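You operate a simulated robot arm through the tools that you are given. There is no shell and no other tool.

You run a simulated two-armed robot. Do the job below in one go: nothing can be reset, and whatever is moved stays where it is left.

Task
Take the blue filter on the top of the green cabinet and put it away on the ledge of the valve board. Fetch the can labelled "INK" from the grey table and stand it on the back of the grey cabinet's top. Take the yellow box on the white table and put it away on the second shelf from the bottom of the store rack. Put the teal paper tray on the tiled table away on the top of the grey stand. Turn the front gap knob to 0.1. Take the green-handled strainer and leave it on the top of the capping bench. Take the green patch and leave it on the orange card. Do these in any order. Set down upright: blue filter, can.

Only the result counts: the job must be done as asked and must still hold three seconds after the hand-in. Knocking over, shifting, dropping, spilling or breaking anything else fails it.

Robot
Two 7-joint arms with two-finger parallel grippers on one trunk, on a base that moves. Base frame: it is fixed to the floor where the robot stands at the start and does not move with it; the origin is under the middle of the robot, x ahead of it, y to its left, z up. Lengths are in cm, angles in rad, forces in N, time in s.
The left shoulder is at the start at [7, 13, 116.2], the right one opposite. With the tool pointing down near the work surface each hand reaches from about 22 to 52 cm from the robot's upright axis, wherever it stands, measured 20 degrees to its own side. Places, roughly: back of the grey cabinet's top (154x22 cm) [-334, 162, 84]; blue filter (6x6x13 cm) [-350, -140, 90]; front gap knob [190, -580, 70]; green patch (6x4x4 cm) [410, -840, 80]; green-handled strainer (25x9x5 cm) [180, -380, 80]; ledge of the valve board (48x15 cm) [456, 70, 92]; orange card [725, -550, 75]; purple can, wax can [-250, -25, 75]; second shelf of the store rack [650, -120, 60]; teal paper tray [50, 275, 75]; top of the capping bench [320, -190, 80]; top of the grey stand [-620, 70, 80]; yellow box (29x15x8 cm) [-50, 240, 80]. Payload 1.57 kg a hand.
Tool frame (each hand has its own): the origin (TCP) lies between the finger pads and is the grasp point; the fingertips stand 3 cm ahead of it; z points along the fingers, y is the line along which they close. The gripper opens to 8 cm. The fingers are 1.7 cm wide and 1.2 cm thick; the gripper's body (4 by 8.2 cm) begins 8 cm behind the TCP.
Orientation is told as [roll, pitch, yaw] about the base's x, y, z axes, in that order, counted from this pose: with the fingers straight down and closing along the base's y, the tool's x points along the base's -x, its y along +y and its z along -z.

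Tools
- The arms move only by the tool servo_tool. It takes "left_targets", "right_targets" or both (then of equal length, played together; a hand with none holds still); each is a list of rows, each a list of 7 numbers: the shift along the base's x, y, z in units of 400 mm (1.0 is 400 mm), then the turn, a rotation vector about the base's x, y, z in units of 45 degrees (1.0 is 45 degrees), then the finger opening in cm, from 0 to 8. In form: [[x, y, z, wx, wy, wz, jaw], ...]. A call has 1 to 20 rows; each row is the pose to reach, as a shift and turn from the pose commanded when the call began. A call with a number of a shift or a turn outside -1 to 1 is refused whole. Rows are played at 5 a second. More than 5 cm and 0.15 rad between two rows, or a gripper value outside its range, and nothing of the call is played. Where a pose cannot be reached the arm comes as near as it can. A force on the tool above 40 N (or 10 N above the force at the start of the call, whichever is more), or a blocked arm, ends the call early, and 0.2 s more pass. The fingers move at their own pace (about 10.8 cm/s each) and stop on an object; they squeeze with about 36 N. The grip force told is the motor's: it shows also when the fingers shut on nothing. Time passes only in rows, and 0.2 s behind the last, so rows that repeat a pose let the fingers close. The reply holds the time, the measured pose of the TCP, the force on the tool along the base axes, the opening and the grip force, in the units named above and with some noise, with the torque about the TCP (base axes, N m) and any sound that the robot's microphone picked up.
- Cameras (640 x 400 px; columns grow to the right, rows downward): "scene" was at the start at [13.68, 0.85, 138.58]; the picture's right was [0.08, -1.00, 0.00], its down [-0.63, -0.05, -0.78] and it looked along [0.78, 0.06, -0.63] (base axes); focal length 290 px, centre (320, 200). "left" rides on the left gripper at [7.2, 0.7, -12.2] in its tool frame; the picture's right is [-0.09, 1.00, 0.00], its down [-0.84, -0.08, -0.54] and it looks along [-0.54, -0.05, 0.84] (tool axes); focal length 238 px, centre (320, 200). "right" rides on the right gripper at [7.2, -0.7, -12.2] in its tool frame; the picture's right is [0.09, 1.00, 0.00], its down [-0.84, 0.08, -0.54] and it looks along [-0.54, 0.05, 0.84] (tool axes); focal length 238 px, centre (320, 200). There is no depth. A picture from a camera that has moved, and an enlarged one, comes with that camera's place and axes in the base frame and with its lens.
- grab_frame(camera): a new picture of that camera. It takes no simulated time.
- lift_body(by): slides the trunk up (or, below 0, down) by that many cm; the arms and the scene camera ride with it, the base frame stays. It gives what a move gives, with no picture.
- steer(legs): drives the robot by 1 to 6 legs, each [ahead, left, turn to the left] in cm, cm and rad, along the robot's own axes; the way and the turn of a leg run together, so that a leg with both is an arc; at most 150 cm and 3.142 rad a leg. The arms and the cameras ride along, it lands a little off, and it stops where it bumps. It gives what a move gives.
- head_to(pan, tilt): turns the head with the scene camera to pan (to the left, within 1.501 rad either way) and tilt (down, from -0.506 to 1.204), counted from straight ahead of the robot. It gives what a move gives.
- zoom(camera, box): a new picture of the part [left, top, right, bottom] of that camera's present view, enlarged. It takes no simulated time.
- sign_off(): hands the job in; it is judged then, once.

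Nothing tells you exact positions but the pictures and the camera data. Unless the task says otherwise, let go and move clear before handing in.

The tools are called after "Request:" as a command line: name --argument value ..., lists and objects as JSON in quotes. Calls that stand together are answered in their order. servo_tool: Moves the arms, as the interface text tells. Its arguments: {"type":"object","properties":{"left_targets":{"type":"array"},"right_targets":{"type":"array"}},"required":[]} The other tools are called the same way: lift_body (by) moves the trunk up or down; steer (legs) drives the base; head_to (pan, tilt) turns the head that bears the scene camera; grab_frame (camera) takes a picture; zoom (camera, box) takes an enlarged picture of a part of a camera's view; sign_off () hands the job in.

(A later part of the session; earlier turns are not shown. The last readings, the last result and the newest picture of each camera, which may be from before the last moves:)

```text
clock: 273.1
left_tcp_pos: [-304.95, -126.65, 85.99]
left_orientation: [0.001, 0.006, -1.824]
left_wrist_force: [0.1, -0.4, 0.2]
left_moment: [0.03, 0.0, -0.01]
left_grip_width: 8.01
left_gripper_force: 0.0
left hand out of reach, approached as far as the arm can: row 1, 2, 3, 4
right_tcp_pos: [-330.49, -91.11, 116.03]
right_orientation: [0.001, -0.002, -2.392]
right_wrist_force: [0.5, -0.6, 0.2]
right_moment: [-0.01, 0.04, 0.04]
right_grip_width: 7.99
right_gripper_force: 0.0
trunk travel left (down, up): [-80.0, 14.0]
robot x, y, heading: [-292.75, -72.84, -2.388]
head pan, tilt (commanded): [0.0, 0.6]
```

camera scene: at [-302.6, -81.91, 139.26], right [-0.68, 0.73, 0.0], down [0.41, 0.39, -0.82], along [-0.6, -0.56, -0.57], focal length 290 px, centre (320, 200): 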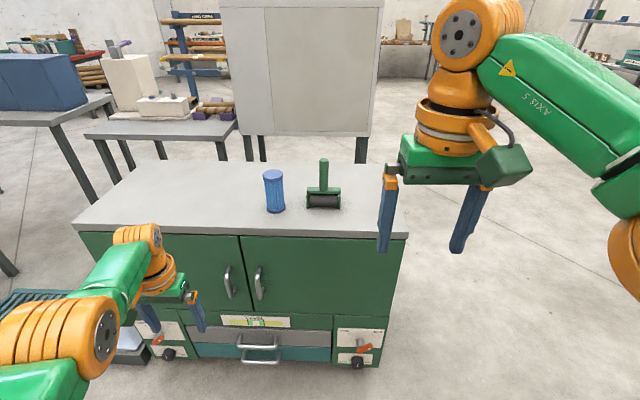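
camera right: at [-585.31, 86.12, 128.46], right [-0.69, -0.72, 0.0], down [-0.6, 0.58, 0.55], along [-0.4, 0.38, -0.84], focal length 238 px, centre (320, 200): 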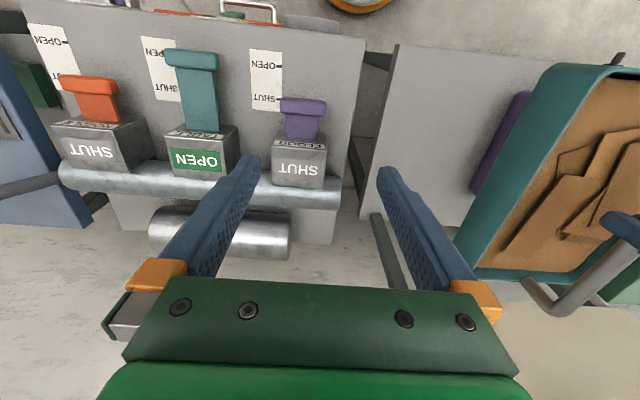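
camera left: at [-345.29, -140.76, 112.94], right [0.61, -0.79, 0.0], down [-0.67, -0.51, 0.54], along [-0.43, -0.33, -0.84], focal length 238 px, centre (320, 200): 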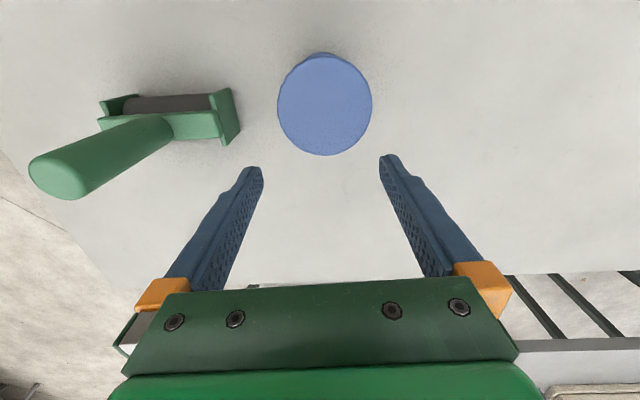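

Turning works but pulling back doesn't. I look at the left arm itself to understand its configuration.

Request:
head_to --pan 0.7 --tilt 0.8

Request:
grab_frame --camera "scene"

Request:
head_to --pan -0.7 --tilt 0.8

Request:
grab_frame --camera "scene"

```text
clock: 274.2
left_tcp_pos: [-304.92, -126.82, 85.94]
left_orientation: [0.0, 0.006, -1.826]
left_wrist_force: [0.2, 0.1, 0.1]
left_moment: [-0.01, 0.03, 0.0]
left_grip_width: 8.03
left_gripper_force: 0.0
right_tcp_pos: [-330.57, -91.09, 116.15]
right_orientation: [0.002, -0.001, -2.392]
right_wrist_force: [0.5, 0.2, 0.6]
right_moment: [-0.01, 0.01, -0.01]
right_grip_width: 8.01
right_gripper_force: 0.1
trunk travel left (down, up): [-80.0, 14.0]
robot x, y, heading: [-292.62, -72.51, -2.395]
head pan, tilt (commanded): [0.7, 0.799]
```

```text
taken
camera scene: at [-297.12, -83.88, 137.58], right [-0.99, 0.12, 0.0], down [0.09, 0.71, -0.7], along [-0.08, -0.69, -0.72], focal length 290 px, centre (320, 200)
```

scene: 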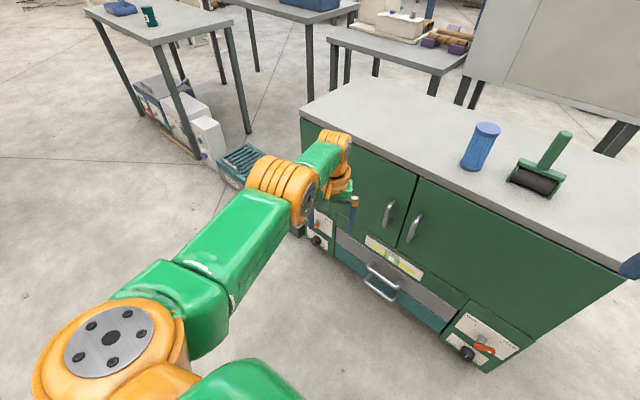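

```text
clock: 275.7
left_tcp_pos: [-304.85, -126.62, 85.9]
left_orientation: [-0.001, 0.005, -1.826]
left_wrist_force: [0.3, 0.3, -0.2]
left_moment: [0.04, 0.02, -0.01]
left_grip_width: 8.0
left_gripper_force: 0.1
right_tcp_pos: [-330.57, -91.13, 116.22]
right_orientation: [0.002, -0.001, -2.391]
right_wrist_force: [0.1, 0.3, 0.0]
right_moment: [-0.02, -0.01, 0.02]
right_grip_width: 8.0
right_gripper_force: 0.0
trunk travel left (down, up): [-80.0, 14.0]
robot x, y, heading: [-292.53, -72.72, -2.388]
head pan, tilt (commanded): [-0.7, 0.799]
```

```text
taken
camera scene: at [-304.2, -76.29, 137.58], right [-0.05, 1.0, 0.0], down [0.72, 0.04, -0.7], along [-0.7, -0.04, -0.72], focal length 290 px, centre (320, 200)
```

scene: 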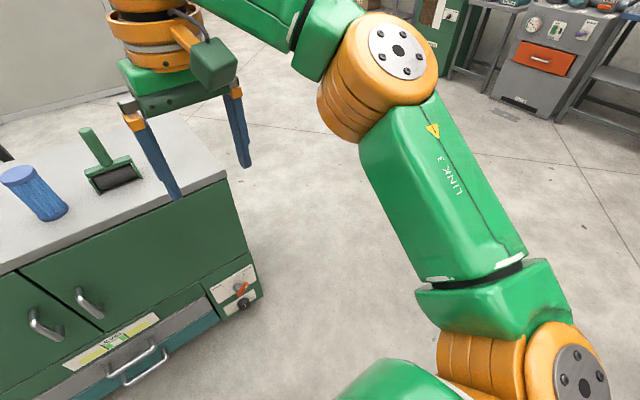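

The left arm is fully straightened, which explains why it can't pull back (elbow singular). I command a larger, longer pull toward my body to make the elbow bend.

Request:
servo_tool --left_targets '[[0.017, 0.08, 0.04, 0, 0, 0, 8], [0.034, 0.16, 0.08, 0, 0, 0, 8], [0.05, 0.24, 0.12, 0, 0, 0, 8], [0.067, 0.32, 0.16, 0, 0, 0, 8], [0.084, 0.4, 0.2, 0, 0, 0, 8], [0.1, 0.474, 0.225, 0, 0, 0, 8], [0.1, 0.474, 0.225, 0, 0, 0, 8], [0.1, 0.474, 0.225, 0, 0, 0, 8], [0.1, 0.474, 0.225, 0, 0, 0, 8], [0.1, 0.474, 0.225, 0, 0, 0, 8], [0.1, 0.474, 0.225, 0, 0, 0, 8], [0.1, 0.474, 0.225, 0, 0, 0, 8]]'

Request:
head_to --pan 0.5 --tilt 0.8

Request:
grab_frame --camera "scene"

```text
clock: 278.3
left_tcp_pos: [-313.1, -122.05, 92.53]
left_orientation: [-0.001, 0.006, -1.828]
left_wrist_force: [0.3, 0.0, 0.7]
left_moment: [-0.03, -0.02, 0.0]
left_grip_width: 7.99
left_gripper_force: 0.1
left hand out of reach, approached as far as the arm can: row 1, 2, 3, 4, 5, 6, 7, 8, 9, 10, 11, 12
right_tcp_pos: [-330.51, -91.03, 116.09]
right_orientation: [0.002, -0.002, -2.391]
right_wrist_force: [-0.2, 0.3, -0.3]
right_moment: [-0.01, 0.0, -0.01]
right_grip_width: 8.0
right_gripper_force: 0.0
trunk travel left (down, up): [-80.0, 14.0]
robot x, y, heading: [-292.8, -72.45, -2.39]
head pan, tilt (commanded): [-0.7, 0.799]
```

```text
clock: 279.7
left_tcp_pos: [-313.15, -122.07, 92.48]
left_orientation: [0.0, 0.005, -1.826]
left_wrist_force: [0.4, -0.5, 0.3]
left_moment: [0.01, 0.02, -0.03]
left_grip_width: 7.97
left_gripper_force: 0.0
right_tcp_pos: [-330.5, -91.04, 116.13]
right_orientation: [0.002, -0.002, -2.391]
right_wrist_force: [0.4, -0.2, 0.1]
right_moment: [0.0, -0.04, -0.02]
right_grip_width: 8.02
right_gripper_force: 0.0
trunk travel left (down, up): [-80.0, 14.0]
robot x, y, heading: [-292.57, -72.69, -2.393]
head pan, tilt (commanded): [0.499, 0.799]
```

```text
taken
camera scene: at [-298.7, -83.52, 137.57], right [-0.95, 0.32, 0.0], down [0.23, 0.68, -0.7], along [-0.22, -0.66, -0.72], focal length 290 px, centre (320, 200)
```

scene: 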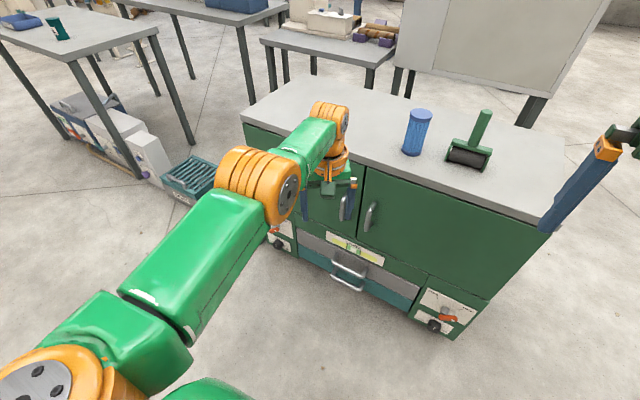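

The elbow bends when the hand rises, so I command the left hand up and inward toward its original carrying pose.

Request:
servo_tool --left_targets '[[0.016, 0.037, 0.1, 0, 0, 0, 8], [0.032, 0.074, 0.2, 0, 0, 0, 8], [0.05, 0.115, 0.3, 0, 0, 0, 8], [0.068, 0.155, 0.4, 0, 0, 0, 8], [0.084, 0.19, 0.49, 0, 0, 0, 8], [0.0975, 0.225, 0.55, 0, 0, 0, 8], [0.0975, 0.225, 0.55, 0, 0, 0, 8], [0.0975, 0.225, 0.55, 0, 0, 0, 8]]'

Request:
grab_frame --camera "scene"

```text
clock: 281.5
left_tcp_pos: [-312.81, -117.59, 111.98]
left_orientation: [0.0, 0.006, -1.826]
left_wrist_force: [0.6, -0.5, 0.1]
left_moment: [-0.03, 0.01, -0.02]
left_grip_width: 7.99
left_gripper_force: 0.0
left hand out of reach, approached as far as the arm can: row 1, 2, 3, 4, 5, 6, 7, 8
right_tcp_pos: [-330.56, -91.09, 116.13]
right_orientation: [0.001, -0.002, -2.391]
right_wrist_force: [-1.1, 0.5, -0.5]
right_moment: [0.0, 0.03, -0.02]
right_grip_width: 8.02
right_gripper_force: 0.1
trunk travel left (down, up): [-80.0, 14.0]
robot x, y, heading: [-292.67, -72.57, -2.394]
head pan, tilt (commanded): [0.499, 0.799]
```

```text
taken
camera scene: at [-298.68, -83.49, 137.58], right [-0.95, 0.32, 0.0], down [0.23, 0.68, -0.7], along [-0.22, -0.66, -0.72], focal length 290 px, centre (320, 200)
```

scene: 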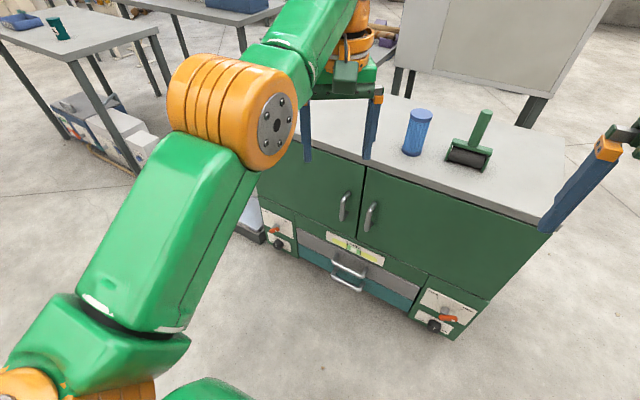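

Still straight. I'll rotate the left hand's pitch (fingers swinging back toward me) – that makes elbow and wrist share the turn and should bend the elbow – and then pull.

Request:
servo_tool --left_targets '[[0, 0, 0, 0.12, -0.129, 0, 8], [0, 0, 0, 0.24, -0.257, 0, 8], [0, 0, 0, 0.36, -0.386, 0, 8], [0, 0, 0, 0.48, -0.514, 0, 8], [0, 0, 0, 0.6, -0.643, 0, 8], [0.03, 0.03, 0, 0.6, -0.643, 0, 8], [0.08, 0.075, 0, 0.6, -0.643, 0, 8], [0.15, 0.14, 0, 0.6, -0.643, 0, 8], [0.2, 0.19, 0, 0.6, -0.643, 0, 8], [0.2, 0.19, 0, 0.6, -0.643, 0, 8]]'

Request:
grab_frame --camera "scene"

```text
clock: 283.7
left_tcp_pos: [-314.17, -115.96, 111.43]
left_orientation: [0.029, 0.015, -1.863]
left_wrist_force: [1.0, -0.1, 0.9]
left_moment: [0.0, -0.02, 0.0]
left_grip_width: 8.03
left_gripper_force: 0.1
left hand out of reach, approached as far as the arm can: row 1, 2, 3, 4, 5, 6, 7, 8, 9, 10
right_tcp_pos: [-330.48, -91.11, 116.09]
right_orientation: [0.005, 0.0, -2.39]
right_wrist_force: [-0.3, 0.6, 0.0]
right_moment: [0.05, 0.01, 0.02]
right_grip_width: 8.0
right_gripper_force: 0.1
trunk travel left (down, up): [-80.0, 14.0]
robot x, y, heading: [-292.6, -72.43, -2.389]
head pan, tilt (commanded): [0.499, 0.799]
```

```text
taken
camera scene: at [-298.81, -83.43, 137.58], right [-0.95, 0.32, 0.0], down [0.23, 0.68, -0.7], along [-0.22, -0.66, -0.72], focal length 290 px, centre (320, 200)
```

scene: 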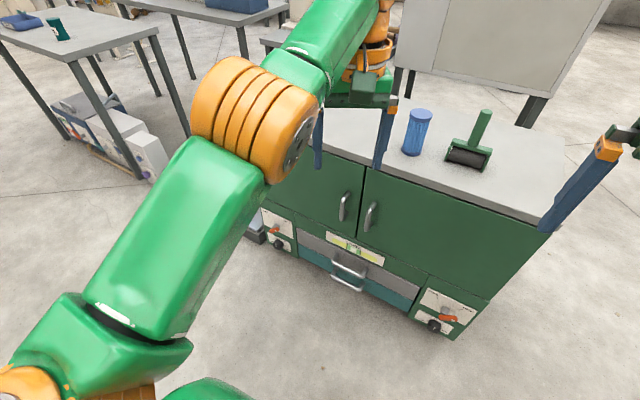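

The arm isn't straight; its wrist seems to be in a flipped configuration with a joint at its limit. I reset the command with a tiny move back, then lower the hand well down in free space where the wrist has more range.

Request:
steer --legs '[[-5, 0, 0]]'

Request:
servo_tool --left_targets '[[0, 0, -0.12, 0, 0, -0.12, 8], [0, 0, -0.24, 0, 0, -0.24, 8], [0, 0, -0.36, 0, 0, -0.36, 8], [0, 0, -0.48, 0, 0, -0.48, 8], [0, 0, -0.6, 0, 0, -0.6, 8], [0, 0, -0.72, 0, 0, -0.66, 8], [0, 0, -0.84, 0, 0, -0.66, 8], [0, 0, -0.96, 0, 0, -0.66, 8], [0, 0, -0.96, 0, 0, -0.66, 8]]'

Request:
grab_frame --camera "scene"

```text
clock: 284.6
left_tcp_pos: [-310.91, -113.01, 110.9]
left_orientation: [0.031, 0.021, -1.862]
left_wrist_force: [-0.4, 0.2, -1.2]
left_moment: [0.06, -0.02, -0.02]
left_grip_width: 8.0
left_gripper_force: 0.0
right_tcp_pos: [-327.25, -88.08, 115.87]
right_orientation: [0.001, 0.006, -2.391]
right_wrist_force: [-1.3, -1.4, -1.0]
right_moment: [0.04, -0.07, 0.03]
right_grip_width: 7.99
right_gripper_force: 0.0
trunk travel left (down, up): [-80.0, 14.0]
robot x, y, heading: [-288.61, -69.15, -2.39]
head pan, tilt (commanded): [0.499, 0.799]
```

```text
clock: 286.6
left_tcp_pos: [-308.84, -111.42, 74.44]
left_orientation: [0.027, 0.014, -2.383]
left_wrist_force: [0.4, -0.2, -0.2]
left_moment: [0.01, 0.07, -0.02]
left_grip_width: 7.97
left_gripper_force: 0.0
left hand out of reach, approached as far as the arm can: row 1, 2, 3, 4, 5, 6, 7, 8, 9
right_tcp_pos: [-326.61, -87.64, 116.13]
right_orientation: [0.001, -0.001, -2.39]
right_wrist_force: [0.8, 0.4, 0.8]
right_moment: [0.01, 0.01, 0.01]
right_grip_width: 8.0
right_gripper_force: 0.1
trunk travel left (down, up): [-80.0, 14.0]
robot x, y, heading: [-288.63, -69.05, -2.39]
head pan, tilt (commanded): [0.499, 0.799]
```

```text
taken
camera scene: at [-294.95, -80.03, 137.58], right [-0.95, 0.32, 0.0], down [0.23, 0.68, -0.7], along [-0.22, -0.66, -0.72], focal length 290 px, centre (320, 200)
```

scene: 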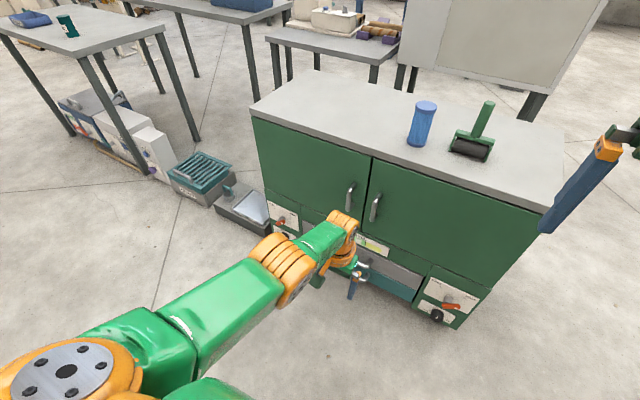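

Now at z≈74. I try pulling the hand back toward me from here.

Request:
servo_tool --left_targets '[[0.07, 0.065, 0, 0, 0, 0, 8], [0.14, 0.13, 0, 0, 0, 0, 8], [0.21, 0.195, 0, 0, 0, 0, 8], [0.28, 0.26, 0, 0, 0, 0, 8], [0.28, 0.26, 0, 0, 0, 0, 8], [0.28, 0.26, 0, 0, 0, 0, 8], [0.28, 0.26, 0, 0, 0, 0, 8]]'

Request:
grab_frame --camera "scene"

```text
clock: 288.2
left_tcp_pos: [-304.48, -106.55, 66.2]
left_orientation: [0.027, 0.016, -2.38]
left_wrist_force: [1.0, 0.4, -0.1]
left_moment: [0.0, 0.04, -0.01]
left_grip_width: 7.99
left_gripper_force: 0.0
left hand out of reach, approached as far as the arm can: row 1, 2, 3, 4, 5, 6, 7
right_tcp_pos: [-326.8, -87.51, 116.1]
right_orientation: [0.001, -0.002, -2.392]
right_wrist_force: [-0.7, 0.0, 0.7]
right_moment: [-0.01, -0.06, -0.02]
right_grip_width: 8.0
right_gripper_force: 0.1
trunk travel left (down, up): [-80.0, 14.0]
robot x, y, heading: [-289.24, -68.9, -2.392]
head pan, tilt (commanded): [0.499, 0.799]
```

```text
taken
camera scene: at [-294.94, -80.03, 137.58], right [-0.95, 0.32, 0.0], down [0.23, 0.68, -0.7], along [-0.22, -0.66, -0.72], focal length 290 px, centre (320, 200)
```

scene: 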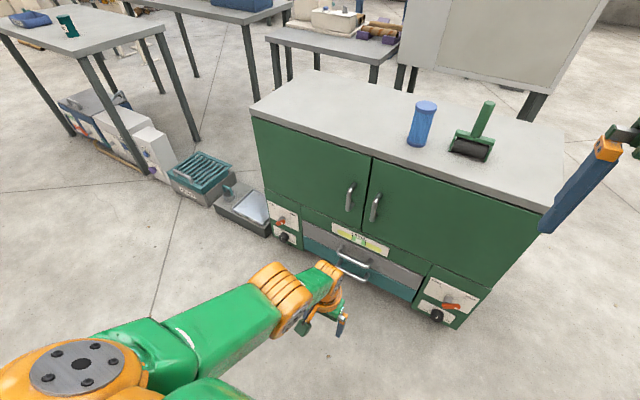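

The hand keeps sliding on a sphere around the shoulder. I test whether pushing outward works, to know which limit the elbow is at.

Request:
servo_tool --left_targets '[[-0.06, -0.056, 0, 0, 0, 0, 8], [-0.12, -0.112, 0, 0, 0, 0, 8], [-0.16, -0.15, 0, 0, 0, 0, 8], [-0.16, -0.15, 0, 0, 0, 0, 8]]'

Request:
head_to --pan 1.3 --tilt 0.9

Request:
grab_frame --camera "scene"

Request:
grab_frame --camera "right"

```text
clock: 289.2
left_tcp_pos: [-306.95, -109.43, 70.16]
left_orientation: [0.029, 0.016, -2.38]
left_wrist_force: [0.2, -0.4, -0.2]
left_moment: [0.0, 0.01, 0.01]
left_grip_width: 7.99
left_gripper_force: 0.0
left hand out of reach, approached as far as the arm can: row 1, 2, 3, 4
right_tcp_pos: [-326.76, -87.65, 116.0]
right_orientation: [0.002, -0.003, -2.39]
right_wrist_force: [-0.4, 0.1, 0.3]
right_moment: [-0.02, -0.04, 0.01]
right_grip_width: 8.01
right_gripper_force: 0.1
trunk travel left (down, up): [-80.0, 14.0]
robot x, y, heading: [-288.91, -69.33, -2.394]
head pan, tilt (commanded): [0.499, 0.799]
```

```text
clock: 290.4
left_tcp_pos: [-307.03, -109.51, 70.26]
left_orientation: [0.029, 0.017, -2.38]
left_wrist_force: [0.1, 0.5, -0.5]
left_moment: [0.0, 0.01, 0.0]
left_grip_width: 7.98
left_gripper_force: 0.0
right_tcp_pos: [-326.84, -87.56, 116.1]
right_orientation: [0.003, 0.0, -2.391]
right_wrist_force: [-0.3, 0.3, 0.2]
right_moment: [0.02, -0.02, -0.02]
right_grip_width: 7.97
right_gripper_force: 0.1
trunk travel left (down, up): [-80.0, 14.0]
robot x, y, heading: [-289.24, -69.44, -2.388]
head pan, tilt (commanded): [1.3, 0.901]
```

```text
taken
camera scene: at [-288.93, -79.09, 136.79], right [-0.89, -0.46, 0.0], down [-0.36, 0.7, -0.62], along [0.29, -0.55, -0.78], focal length 290 px, centre (320, 200)
```

scene: 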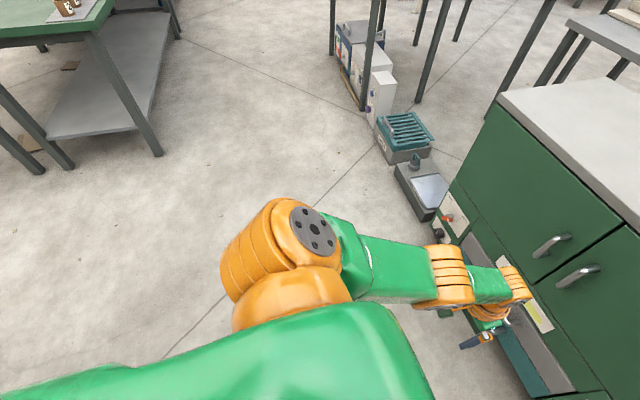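

```text
taken
camera right: at [-321.89, -82.11, 128.3], right [0.75, -0.67, 0.0], down [-0.56, -0.63, 0.54], along [-0.36, -0.41, -0.84], focal length 238 px, centre (320, 200)
```

right: 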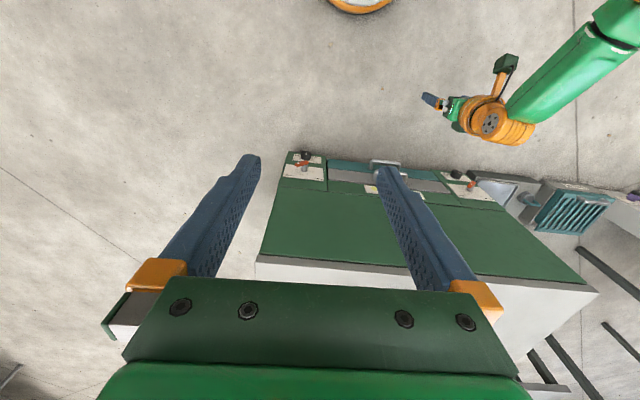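

Both directions slide on the same sphere, so the elbow is locked straight. Its hinge should bend inward-and-down, so I command the hand strongly to the right, down and in.

Request:
steer --legs '[[-3, 0, 0]]'

Request:
servo_tool --left_targets '[[-0.0215, 0.096, -0.025, 0, 0, 0, 8], [-0.043, 0.192, -0.05, 0, 0, 0, 8], [-0.0645, 0.288, -0.075, 0, 0, 0, 8], [-0.086, 0.384, -0.1, 0, 0, 0, 8], [-0.1075, 0.48, -0.125, 0, 0, 0, 8], [-0.1075, 0.48, -0.125, 0, 0, 0, 8], [-0.1075, 0.48, -0.125, 0, 0, 0, 8], [-0.1075, 0.48, -0.125, 0, 0, 0, 8]]'

Request:
grab_frame --camera "right"

```text
clock: 291.2
left_tcp_pos: [-305.03, -107.7, 70.17]
left_orientation: [0.027, 0.019, -2.38]
left_wrist_force: [0.4, -0.4, 0.3]
left_moment: [0.01, -0.03, 0.02]
left_grip_width: 8.02
left_gripper_force: 0.0
right_tcp_pos: [-325.12, -86.04, 115.97]
right_orientation: [0.004, 0.004, -2.392]
right_wrist_force: [-0.3, -0.6, -0.4]
right_moment: [0.05, -0.04, -0.01]
right_grip_width: 8.01
right_gripper_force: 0.1
trunk travel left (down, up): [-80.0, 14.0]
robot x, y, heading: [-286.54, -66.98, -2.387]
head pan, tilt (commanded): [1.3, 0.901]
```

```text
clock: 293.2
left_tcp_pos: [-304.88, -93.88, 64.08]
left_orientation: [0.131, 0.005, -2.316]
left_wrist_force: [0.3, -0.4, -0.1]
left_moment: [-0.02, 0.02, 0.03]
left_grip_width: 8.01
left_gripper_force: 0.0
left hand out of reach, approached as far as the arm can: row 5, 6, 7, 8
right_tcp_pos: [-324.63, -85.72, 116.08]
right_orientation: [0.002, 0.001, -2.389]
right_wrist_force: [1.1, 0.3, 0.4]
right_moment: [0.0, 0.02, -0.02]
right_grip_width: 8.01
right_gripper_force: 0.0
trunk travel left (down, up): [-80.0, 14.0]
robot x, y, heading: [-286.43, -67.28, -2.394]
head pan, tilt (commanded): [1.3, 0.901]
stopped in row 8 (left hand): the arm was blocked; the commanded pose is now the measured one
```

```text
taken
camera right: at [-319.75, -80.13, 128.3], right [0.75, -0.67, 0.0], down [-0.56, -0.63, 0.54], along [-0.36, -0.41, -0.84], focal length 238 px, centre (320, 200)
```

right: 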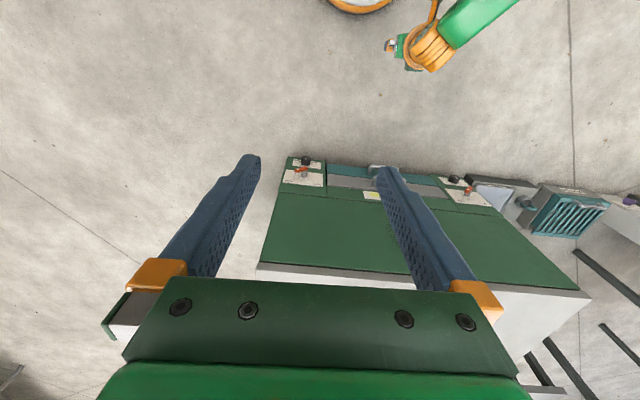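

The elbow is bent again. I bring the hand up to a comfortable height in steps.

Request:
servo_tool --left_targets '[[0.02, -0.03, 0.05, 0, 0, 0, 8], [0.05, -0.07, 0.12, 0, 0, 0, 8], [0.05, -0.07, 0.24, 0, 0, 0, 8], [0.05, -0.07, 0.36, 0, 0, 0, 8], [0.05, -0.07, 0.48, 0, 0, 0, 8], [0.05, -0.07, 0.6, 0, 0, 0, 8], [0.05, -0.07, 0.6, 0, 0, 0, 8]]'

Request:
head_to --pan 0 --tilt 0.7

Request:
grab_frame --camera "scene"

```text
clock: 294.5
left_tcp_pos: [-297.76, -101.87, 81.54]
left_orientation: [0.318, 0.005, -2.284]
left_wrist_force: [-0.1, 0.3, 0.5]
left_moment: [0.0, 0.0, 0.01]
left_grip_width: 8.0
left_gripper_force: 0.0
left hand out of reach, approached as far as the arm can: row 5, 6
right_tcp_pos: [-324.58, -85.86, 116.23]
right_orientation: [0.001, -0.003, -2.391]
right_wrist_force: [0.4, -0.6, 0.0]
right_moment: [0.04, -0.06, 0.04]
right_grip_width: 8.01
right_gripper_force: 0.0
trunk travel left (down, up): [-80.0, 14.0]
robot x, y, heading: [-286.74, -66.93, -2.394]
head pan, tilt (commanded): [1.3, 0.901]
stopped in row 6 (left hand): the arm was blocked; the commanded pose is now the measured one
```

```text
clock: 296.0
left_tcp_pos: [-297.76, -101.76, 81.43]
left_orientation: [0.32, 0.009, -2.286]
left_wrist_force: [1.2, 0.3, 0.1]
left_moment: [0.04, 0.04, -0.01]
left_grip_width: 8.01
left_gripper_force: 0.0
right_tcp_pos: [-324.64, -85.74, 116.1]
right_orientation: [0.001, 0.001, -2.392]
right_wrist_force: [-0.3, 0.6, -0.8]
right_moment: [0.0, -0.01, 0.01]
right_grip_width: 8.0
right_gripper_force: 0.0
trunk travel left (down, up): [-80.0, 14.0]
robot x, y, heading: [-286.97, -67.18, -2.391]
head pan, tilt (commanded): [0.0, 0.7]
```

```text
taken
camera scene: at [-296.49, -76.2, 138.4], right [-0.68, 0.73, 0.0], down [0.47, 0.44, -0.76], along [-0.56, -0.52, -0.64], focal length 290 px, centre (320, 200)
```

scene: 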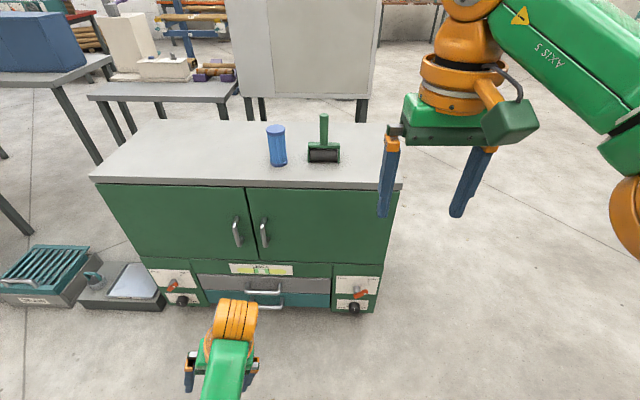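

Request:
head_to --pan 0.6 --tilt 1.2

Request:
grab_frame --camera "scene"

Request:
head_to --pan 1.3 --tilt 1.1

Request:
grab_frame --camera "scene"

```text
clock: 297.0
left_tcp_pos: [-297.87, -101.88, 81.56]
left_orientation: [0.319, 0.008, -2.285]
left_wrist_force: [-0.1, 0.2, 0.5]
left_moment: [0.0, -0.03, 0.0]
left_grip_width: 7.97
left_gripper_force: 0.0
right_tcp_pos: [-324.63, -85.65, 115.96]
right_orientation: [0.001, -0.001, -2.39]
right_wrist_force: [0.5, -0.3, 0.7]
right_moment: [0.01, -0.04, 0.02]
right_grip_width: 7.99
right_gripper_force: 0.1
trunk travel left (down, up): [-80.0, 14.0]
robot x, y, heading: [-286.64, -67.19, -2.388]
head pan, tilt (commanded): [0.6, 1.201]
```

```text
taken
camera scene: at [-291.51, -75.86, 134.81], right [-0.98, 0.22, 0.0], down [0.2, 0.91, -0.36], along [-0.08, -0.35, -0.93], focal length 290 px, centre (320, 200)
```

scene: 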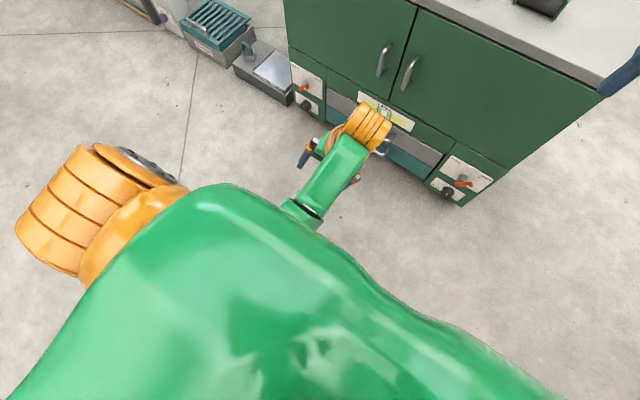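

```text
clock: 298.1
left_tcp_pos: [-297.78, -101.86, 81.54]
left_orientation: [0.318, 0.007, -2.285]
left_wrist_force: [0.2, 0.9, 0.0]
left_moment: [-0.01, 0.01, 0.02]
left_grip_width: 8.02
left_gripper_force: 0.1
right_tcp_pos: [-324.62, -85.66, 116.15]
right_orientation: [0.002, 0.0, -2.392]
right_wrist_force: [-0.4, 0.2, -0.3]
right_moment: [0.03, 0.0, -0.04]
right_grip_width: 8.01
right_gripper_force: 0.1
trunk travel left (down, up): [-80.0, 14.0]
robot x, y, heading: [-286.96, -67.08, -2.39]
head pan, tilt (commanded): [1.3, 1.1]
```

```text
taken
camera scene: at [-287.37, -76.0, 135.4], right [-0.89, -0.46, 0.0], down [-0.41, 0.79, -0.45], along [0.21, -0.4, -0.89], focal length 290 px, centre (320, 200)
```

scene: 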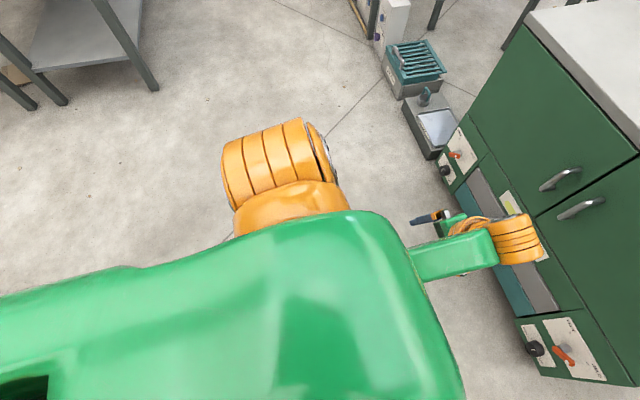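

The left elbow is tucked under my chest now. I swing the hand out to the left, restoring its upright orientation, so the elbow comes out.

Request:
servo_tool --left_targets '[[0.07, -0.076, 0, 0.05, 0.06, -0.025, 8], [0.14, -0.152, 0, 0.1, 0.12, -0.05, 8], [0.21, -0.228, 0, 0.16, 0.18, -0.08, 8], [0.28, -0.304, 0, 0.21, 0.245, -0.11, 8], [0.35, -0.38, 0, 0.265, 0.306, -0.134, 8], [0.425, -0.4575, 0, 0.265, 0.306, -0.134, 8], [0.425, -0.4575, 0, 0.265, 0.306, -0.134, 8]]'

Request:
grab_frame --camera "scene"

```text
clock: 299.7
left_tcp_pos: [-281.11, -120.41, 81.62]
left_orientation: [-0.001, -0.011, -2.391]
left_wrist_force: [-1.0, 0.2, -0.1]
left_moment: [0.0, 0.0, 0.02]
left_grip_width: 7.99
left_gripper_force: 0.1
right_tcp_pos: [-324.75, -85.66, 116.26]
right_orientation: [0.001, -0.003, -2.39]
right_wrist_force: [0.2, 0.6, -0.7]
right_moment: [0.01, 0.0, 0.01]
right_grip_width: 7.98
right_gripper_force: 0.1
trunk travel left (down, up): [-80.0, 14.0]
robot x, y, heading: [-286.57, -67.32, -2.388]
head pan, tilt (commanded): [1.3, 1.1]
```

```text
taken
camera scene: at [-287.39, -75.96, 135.4], right [-0.89, -0.46, 0.0], down [-0.41, 0.79, -0.45], along [0.21, -0.4, -0.89], focal length 290 px, centre (320, 200)
```

scene: 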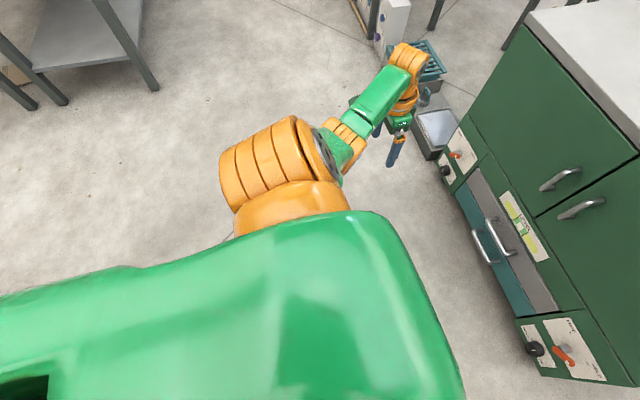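

It follows exactly now. Up first, then inward to carrying position.

Request:
servo_tool --left_targets '[[0, 0, 0.12, 0, 0, 0, 8], [0, 0, 0.24, 0, 0, 0, 8], [0, 0, 0.36, 0, 0, 0, 8], [0, 0, 0.48, 0, 0, 0, 8], [-0.04, 0.08, 0.52, 0, 0, 0, 8], [-0.09, 0.17, 0.56, 0, 0, 0, 8], [-0.15, 0.25, 0.6, 0, 0, 0, 8], [-0.22, 0.31, 0.64, 0, 0, 0, 8], [-0.3, 0.36, 0.64, 0, 0, 0, 8], [-0.37, 0.4, 0.64, 0, 0, 0, 8], [-0.37, 0.4, 0.64, 0, 0, 0, 8]]'

Request:
head_to --pan 0 --tilt 0.7

Request:
grab_frame --camera "scene"

```text
clock: 302.1
left_tcp_pos: [-295.48, -103.98, 107.03]
left_orientation: [-0.003, -0.009, -2.391]
left_wrist_force: [1.1, -0.1, 0.0]
left_moment: [0.02, 0.04, 0.0]
left_grip_width: 8.0
left_gripper_force: 0.1
right_tcp_pos: [-324.59, -85.71, 116.1]
right_orientation: [0.002, -0.003, -2.39]
right_wrist_force: [-0.4, 0.3, -0.3]
right_moment: [-0.02, -0.02, 0.02]
right_grip_width: 8.01
right_gripper_force: 0.1
trunk travel left (down, up): [-80.0, 14.0]
robot x, y, heading: [-287.03, -67.0, -2.386]
head pan, tilt (commanded): [1.3, 1.1]
```

```text
clock: 303.5
left_tcp_pos: [-295.55, -104.08, 106.98]
left_orientation: [0.0, -0.008, -2.392]
left_wrist_force: [0.3, -0.2, -0.2]
left_moment: [-0.03, 0.02, 0.01]
left_grip_width: 8.01
left_gripper_force: 0.0
right_tcp_pos: [-324.67, -85.67, 116.23]
right_orientation: [0.0, -0.001, -2.391]
right_wrist_force: [0.5, -1.2, 0.6]
right_moment: [0.01, 0.02, -0.04]
right_grip_width: 7.98
right_gripper_force: 0.2
trunk travel left (down, up): [-80.0, 14.0]
robot x, y, heading: [-286.37, -67.09, -2.384]
head pan, tilt (commanded): [0.0, 0.7]
```

```text
taken
camera scene: at [-296.48, -76.21, 138.4], right [-0.68, 0.73, 0.0], down [0.47, 0.44, -0.76], along [-0.56, -0.52, -0.64], focal length 290 px, centre (320, 200)
```

scene: 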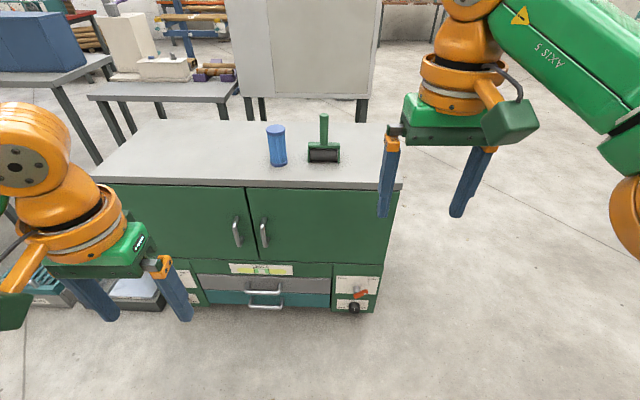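

The left hand is back in a normal, free configuration. I set it at ahead 40 / left 14 and drive in so it ends up above the filter.

Request:
servo_tool --left_targets '[[-0.09, -0.003, 0, 0, 0.01, 0, 8], [-0.18, -0.006, 0, 0, 0.01, 0, 8], [-0.266, -0.009, 0, 0, 0.01, 0, 8], [-0.266, -0.009, 0, 0, 0.01, 0, 8]]'

Request:
steer --legs '[[55.5, 0, 0]]'

Request:
grab_frame --camera "left"

Request:
grab_frame --camera "scene"

```text
clock: 304.5
left_tcp_pos: [-306.55, -104.57, 107.16]
left_orientation: [-0.007, -0.015, -2.391]
left_wrist_force: [-0.3, -0.7, 0.5]
left_moment: [-0.02, 0.04, -0.01]
left_grip_width: 7.99
left_gripper_force: 0.1
right_tcp_pos: [-324.61, -85.63, 116.16]
right_orientation: [0.001, -0.002, -2.391]
right_wrist_force: [1.0, 0.4, -0.4]
right_moment: [0.02, 0.03, 0.05]
right_grip_width: 8.0
right_gripper_force: 0.0
trunk travel left (down, up): [-80.0, 14.0]
robot x, y, heading: [-286.67, -67.29, -2.387]
head pan, tilt (commanded): [0.0, 0.7]
```

```text
clock: 307.7
left_tcp_pos: [-347.72, -141.5, 107.15]
left_orientation: [-0.007, -0.016, -2.407]
left_wrist_force: [0.0, 0.1, -0.1]
left_moment: [0.02, -0.01, 0.01]
left_grip_width: 7.99
left_gripper_force: 0.1
right_tcp_pos: [-365.53, -122.29, 116.1]
right_orientation: [0.0, -0.003, -2.408]
right_wrist_force: [0.8, 0.2, 0.0]
right_moment: [-0.01, 0.0, 0.0]
right_grip_width: 7.99
right_gripper_force: 0.0
trunk travel left (down, up): [-80.0, 14.0]
robot x, y, heading: [-327.19, -104.54, -2.41]
head pan, tilt (commanded): [0.0, 0.7]
```

```text
taken
camera left: at [-341.76, -137.0, 119.22], right [0.6, -0.8, -0.01], down [-0.66, -0.5, 0.56], along [-0.45, -0.33, -0.83], focal length 238 px, centre (320, 200)
```

left: 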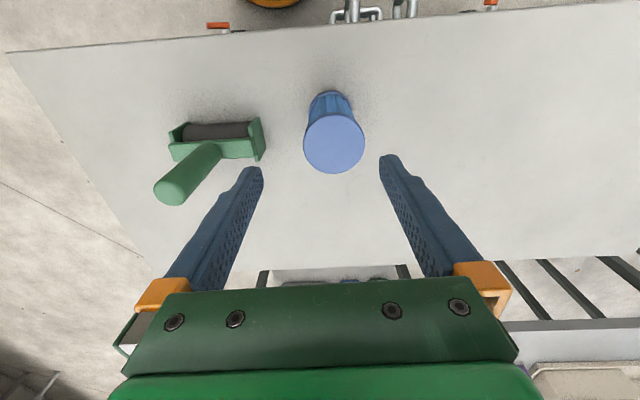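

```text
taken
camera scene: at [-337.22, -113.21, 138.42], right [-0.67, 0.74, 0.0], down [0.48, 0.43, -0.77], along [-0.57, -0.51, -0.64], focal length 290 px, centre (320, 200)
```

scene: 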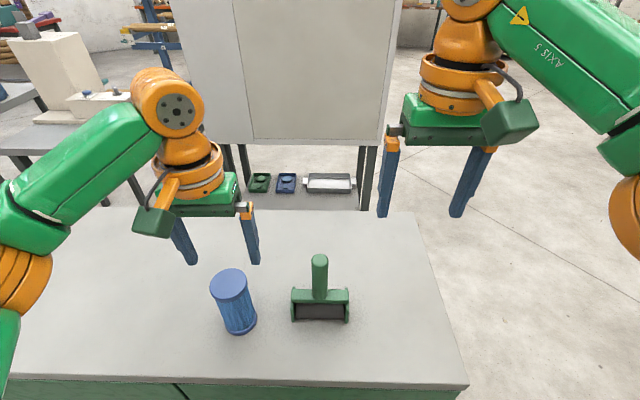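

The filter's top is at (-348.3,-143.4). I align and go down around it.

Request:
servo_tool --left_targets '[[-0.008, -0.022, -0.04, 0, 0.02, 0, 8], [-0.015, -0.045, -0.12, 0, 0.02, 0, 8], [-0.015, -0.045, -0.2, 0, 0.02, 0, 8], [-0.015, -0.045, -0.2, 0, 0.02, 0, 8]]'

Request:
grab_frame --camera "left"

```text
clock: 308.7
left_tcp_pos: [-348.5, -143.6, 98.83]
left_orientation: [-0.017, -0.028, -2.409]
left_wrist_force: [-0.5, 0.7, 0.3]
left_moment: [-0.02, 0.0, 0.03]
left_grip_width: 8.0
left_gripper_force: 0.0
right_tcp_pos: [-365.67, -122.26, 116.02]
right_orientation: [0.002, -0.003, -2.411]
right_wrist_force: [0.0, 0.2, -0.1]
right_moment: [0.01, -0.02, -0.01]
right_grip_width: 7.98
right_gripper_force: 0.0
trunk travel left (down, up): [-80.0, 14.0]
robot x, y, heading: [-327.19, -104.48, -2.408]
head pan, tilt (commanded): [0.0, 0.7]
```

```text
taken
camera left: at [-342.34, -139.18, 110.92], right [0.6, -0.8, -0.01], down [-0.66, -0.5, 0.57], along [-0.46, -0.33, -0.82], focal length 238 px, centre (320, 200)
```

left: 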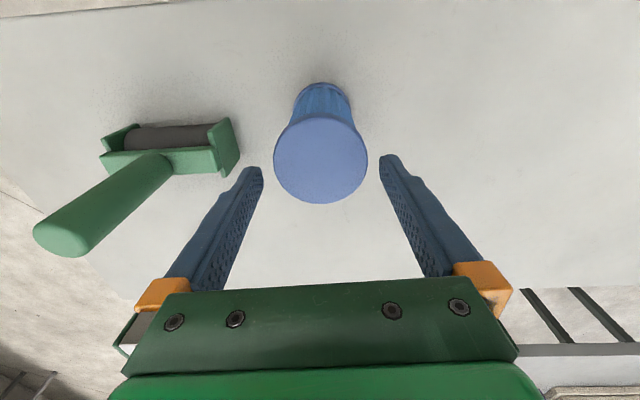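

Well centred. Down to mid-height, untilting slightly, and close.

Request:
servo_tool --left_targets '[[0.008, 0.006, -0.04, 0.004, -0.02, 0, 8], [0.008, 0.006, -0.12, 0.008, -0.04, 0, 8], [0.008, 0.006, -0.2, 0.008, -0.04, 0, 8], [0.008, 0.006, -0.2125, 0.008, -0.04, 0, 8], [0.008, 0.006, -0.2125, 0.008, -0.04, 0, 5], [0.008, 0.006, -0.2125, 0.008, -0.04, 0, 5], [0.008, 0.006, -0.2125, 0.008, -0.04, 0, 5]]'

Request:
servo_tool --left_targets '[[0, 0, 0.06, 0, 0, 0, 5], [0, 0, 0.16, 0, 0, 0, 5], [0, 0, 0.28, 0, 0, 0, 5], [0, 0, 0.4, 0, 0, 0, 5], [0, 0, 0.44, 0, 0, 0, 5]]'

Request:
grab_frame --camera "scene"

Request:
grab_frame --camera "left"

```text
clock: 310.3
left_tcp_pos: [-348.11, -143.34, 90.33]
left_orientation: [0.0, 0.001, -2.409]
left_wrist_force: [-0.2, 0.5, 0.3]
left_moment: [0.0, 0.0, 0.01]
left_grip_width: 5.91
left_gripper_force: 35.6
right_tcp_pos: [-365.65, -122.37, 116.15]
right_orientation: [0.002, -0.003, -2.409]
right_wrist_force: [0.5, 0.0, -0.7]
right_moment: [-0.03, 0.01, -0.01]
right_grip_width: 8.0
right_gripper_force: 0.0
trunk travel left (down, up): [-80.0, 14.0]
robot x, y, heading: [-327.4, -104.51, -2.406]
head pan, tilt (commanded): [0.0, 0.7]
```

```text
clock: 311.5
left_tcp_pos: [-348.12, -143.08, 108.12]
left_orientation: [0.002, 0.002, -2.407]
left_wrist_force: [0.3, -1.1, -1.7]
left_moment: [0.03, -0.03, 0.05]
left_grip_width: 5.9
left_gripper_force: 36.6
right_tcp_pos: [-365.62, -122.26, 116.08]
right_orientation: [0.001, -0.003, -2.409]
right_wrist_force: [-0.2, 0.3, 0.6]
right_moment: [0.0, 0.02, 0.0]
right_grip_width: 8.0
right_gripper_force: 0.0
trunk travel left (down, up): [-80.0, 14.0]
robot x, y, heading: [-327.45, -104.4, -2.411]
head pan, tilt (commanded): [0.0, 0.7]
```

```text
taken
camera scene: at [-337.35, -113.31, 138.4], right [-0.67, 0.74, 0.0], down [0.48, 0.43, -0.76], along [-0.57, -0.51, -0.64], focal length 290 px, centre (320, 200)
```

scene: 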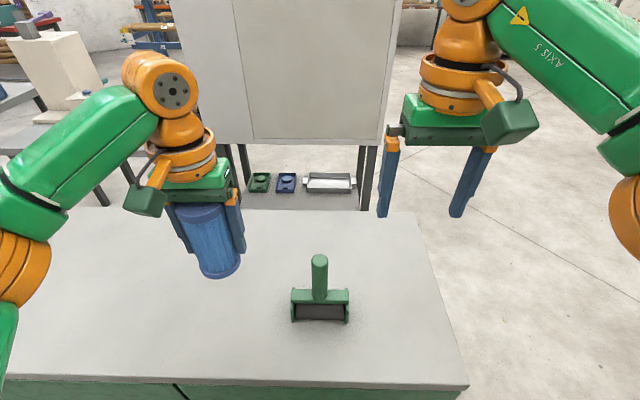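

```text
taken
camera left: at [-342.31, -138.81, 120.37], right [0.6, -0.8, 0.0], down [-0.67, -0.5, 0.54], along [-0.43, -0.32, -0.84], focal length 238 px, centre (320, 200)
```

left: 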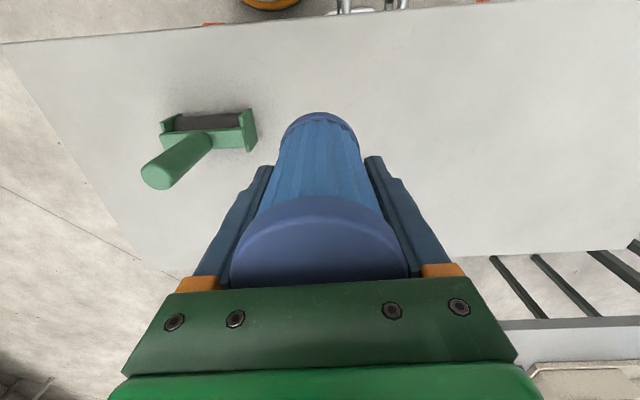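

The filter is held upright. I back off, turn around toward the white table side, then drive back through the gaps for the yellow box.

Request:
steer --legs '[[-38, 0, 0], [0, 0, 3.12]]'

```text
clock: 321.3
left_tcp_pos: [-277.07, -40.23, 108.18]
left_orientation: [0.0, 0.003, 0.714]
left_wrist_force: [-0.2, 0.3, -1.8]
left_moment: [-0.02, -0.01, 0.02]
left_grip_width: 5.91
left_gripper_force: 35.8
right_tcp_pos: [-259.66, -61.57, 116.11]
right_orientation: [0.001, -0.002, 0.714]
right_wrist_force: [-0.4, 0.2, -0.2]
right_moment: [0.02, -0.01, -0.03]
right_grip_width: 7.99
right_gripper_force: 0.0
trunk travel left (down, up): [-80.0, 14.0]
robot x, y, heading: [-298.37, -78.52, 0.711]
head pan, tilt (commanded): [0.0, 0.7]
```

Request:
steer --legs '[[73.7, -98.8, 0], [111.8, 2.4, 0], [95.7, 38.8, 0], [34.9, 86.1, 0]]'

Request:
head_to --pan 0.2 --tilt 0.7

Request:
grab_frame --camera "scene"

```text
clock: 342.1
left_tcp_pos: [-53.37, 182.72, 108.14]
left_orientation: [-0.001, 0.001, 0.683]
left_wrist_force: [0.0, -0.3, -1.3]
left_moment: [-0.01, -0.03, -0.01]
left_grip_width: 5.92
left_gripper_force: 36.1
right_tcp_pos: [-37.04, 160.92, 116.18]
right_orientation: [0.004, -0.002, 0.681]
right_wrist_force: [0.5, -0.2, 0.5]
right_moment: [-0.04, 0.01, 0.0]
right_grip_width: 7.99
right_gripper_force: 0.1
trunk travel left (down, up): [-80.0, 14.0]
robot x, y, heading: [-76.36, 144.74, 0.68]
head pan, tilt (commanded): [0.0, 0.7]
```

```text
clock: 342.8
left_tcp_pos: [-53.52, 182.71, 108.04]
left_orientation: [0.0, 0.002, 0.683]
left_wrist_force: [0.2, -0.2, -1.8]
left_moment: [-0.01, 0.01, -0.03]
left_grip_width: 5.91
left_gripper_force: 36.0
right_tcp_pos: [-37.02, 161.0, 116.14]
right_orientation: [0.003, 0.0, 0.681]
right_wrist_force: [0.0, -0.8, -0.2]
right_moment: [-0.03, 0.0, -0.03]
right_grip_width: 8.02
right_gripper_force: 0.0
trunk travel left (down, up): [-80.0, 14.0]
robot x, y, heading: [-76.09, 145.23, 0.683]
head pan, tilt (commanded): [0.201, 0.7]
```

```text
taken
camera scene: at [-66.79, 155.08, 138.39], right [0.77, -0.64, 0.0], down [-0.41, -0.5, -0.76], along [0.49, 0.59, -0.64], focal length 290 px, centre (320, 200)
```

scene: 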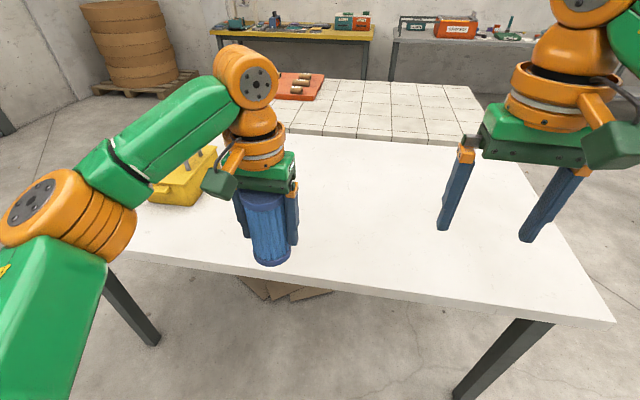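

Next I slide left along the table to stand in line with the box's handle.

Request:
steer --legs '[[21, 64.8, 0], [0, 0, 0.035]]'

Request:
head_to --pan 0 --tilt 0.85

Request:
grab_frame --camera "scene"

Request:
grab_frame --camera "right"

```text
clock: 346.9
left_tcp_pos: [-78.68, 246.65, 108.15]
left_orientation: [0.0, 0.001, 0.704]
left_wrist_force: [0.8, 0.1, -0.9]
left_moment: [0.01, 0.02, -0.01]
left_grip_width: 5.9
left_gripper_force: 36.2
right_tcp_pos: [-61.83, 225.22, 116.13]
right_orientation: [0.003, -0.002, 0.705]
right_wrist_force: [-1.1, 0.1, 0.4]
right_moment: [0.03, 0.02, 0.01]
right_grip_width: 8.0
right_gripper_force: 0.0
trunk travel left (down, up): [-80.0, 14.0]
robot x, y, heading: [-100.53, 208.88, 0.71]
head pan, tilt (commanded): [0.201, 0.7]
```

```text
clock: 347.7
left_tcp_pos: [-78.91, 246.59, 108.03]
left_orientation: [0.001, 0.001, 0.705]
left_wrist_force: [0.4, -0.6, -1.1]
left_moment: [0.01, -0.01, 0.04]
left_grip_width: 5.89
left_gripper_force: 35.8
right_tcp_pos: [-61.78, 225.29, 116.1]
right_orientation: [0.002, -0.002, 0.707]
right_wrist_force: [-0.6, -0.1, 0.2]
right_moment: [-0.02, 0.01, -0.02]
right_grip_width: 8.03
right_gripper_force: 0.0
trunk travel left (down, up): [-80.0, 14.0]
robot x, y, heading: [-100.55, 208.63, 0.702]
head pan, tilt (commanded): [0.0, 0.85]
```

```text
taken
camera scene: at [-90.71, 217.05, 137.17], right [0.65, -0.76, 0.0], down [-0.57, -0.49, -0.66], along [0.5, 0.43, -0.75], focal length 290 px, centre (320, 200)
```

scene: 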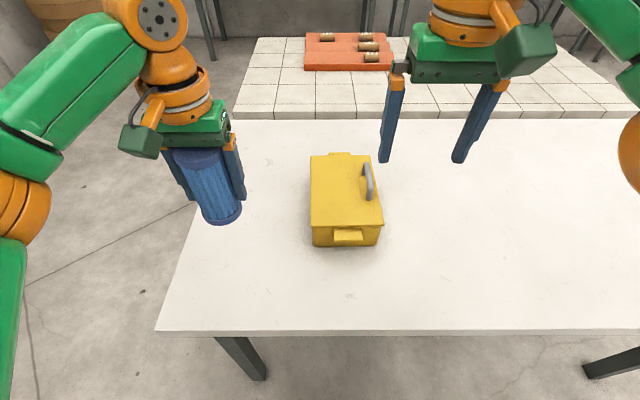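

```text
taken
camera right: at [-66.76, 220.15, 128.29], right [-0.72, 0.7, 0.0], down [0.59, 0.6, 0.54], along [0.38, 0.39, -0.84], focal length 238 px, centre (320, 200)
```

right: 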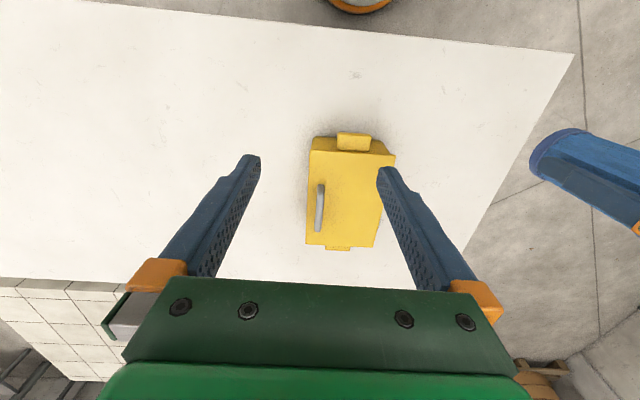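

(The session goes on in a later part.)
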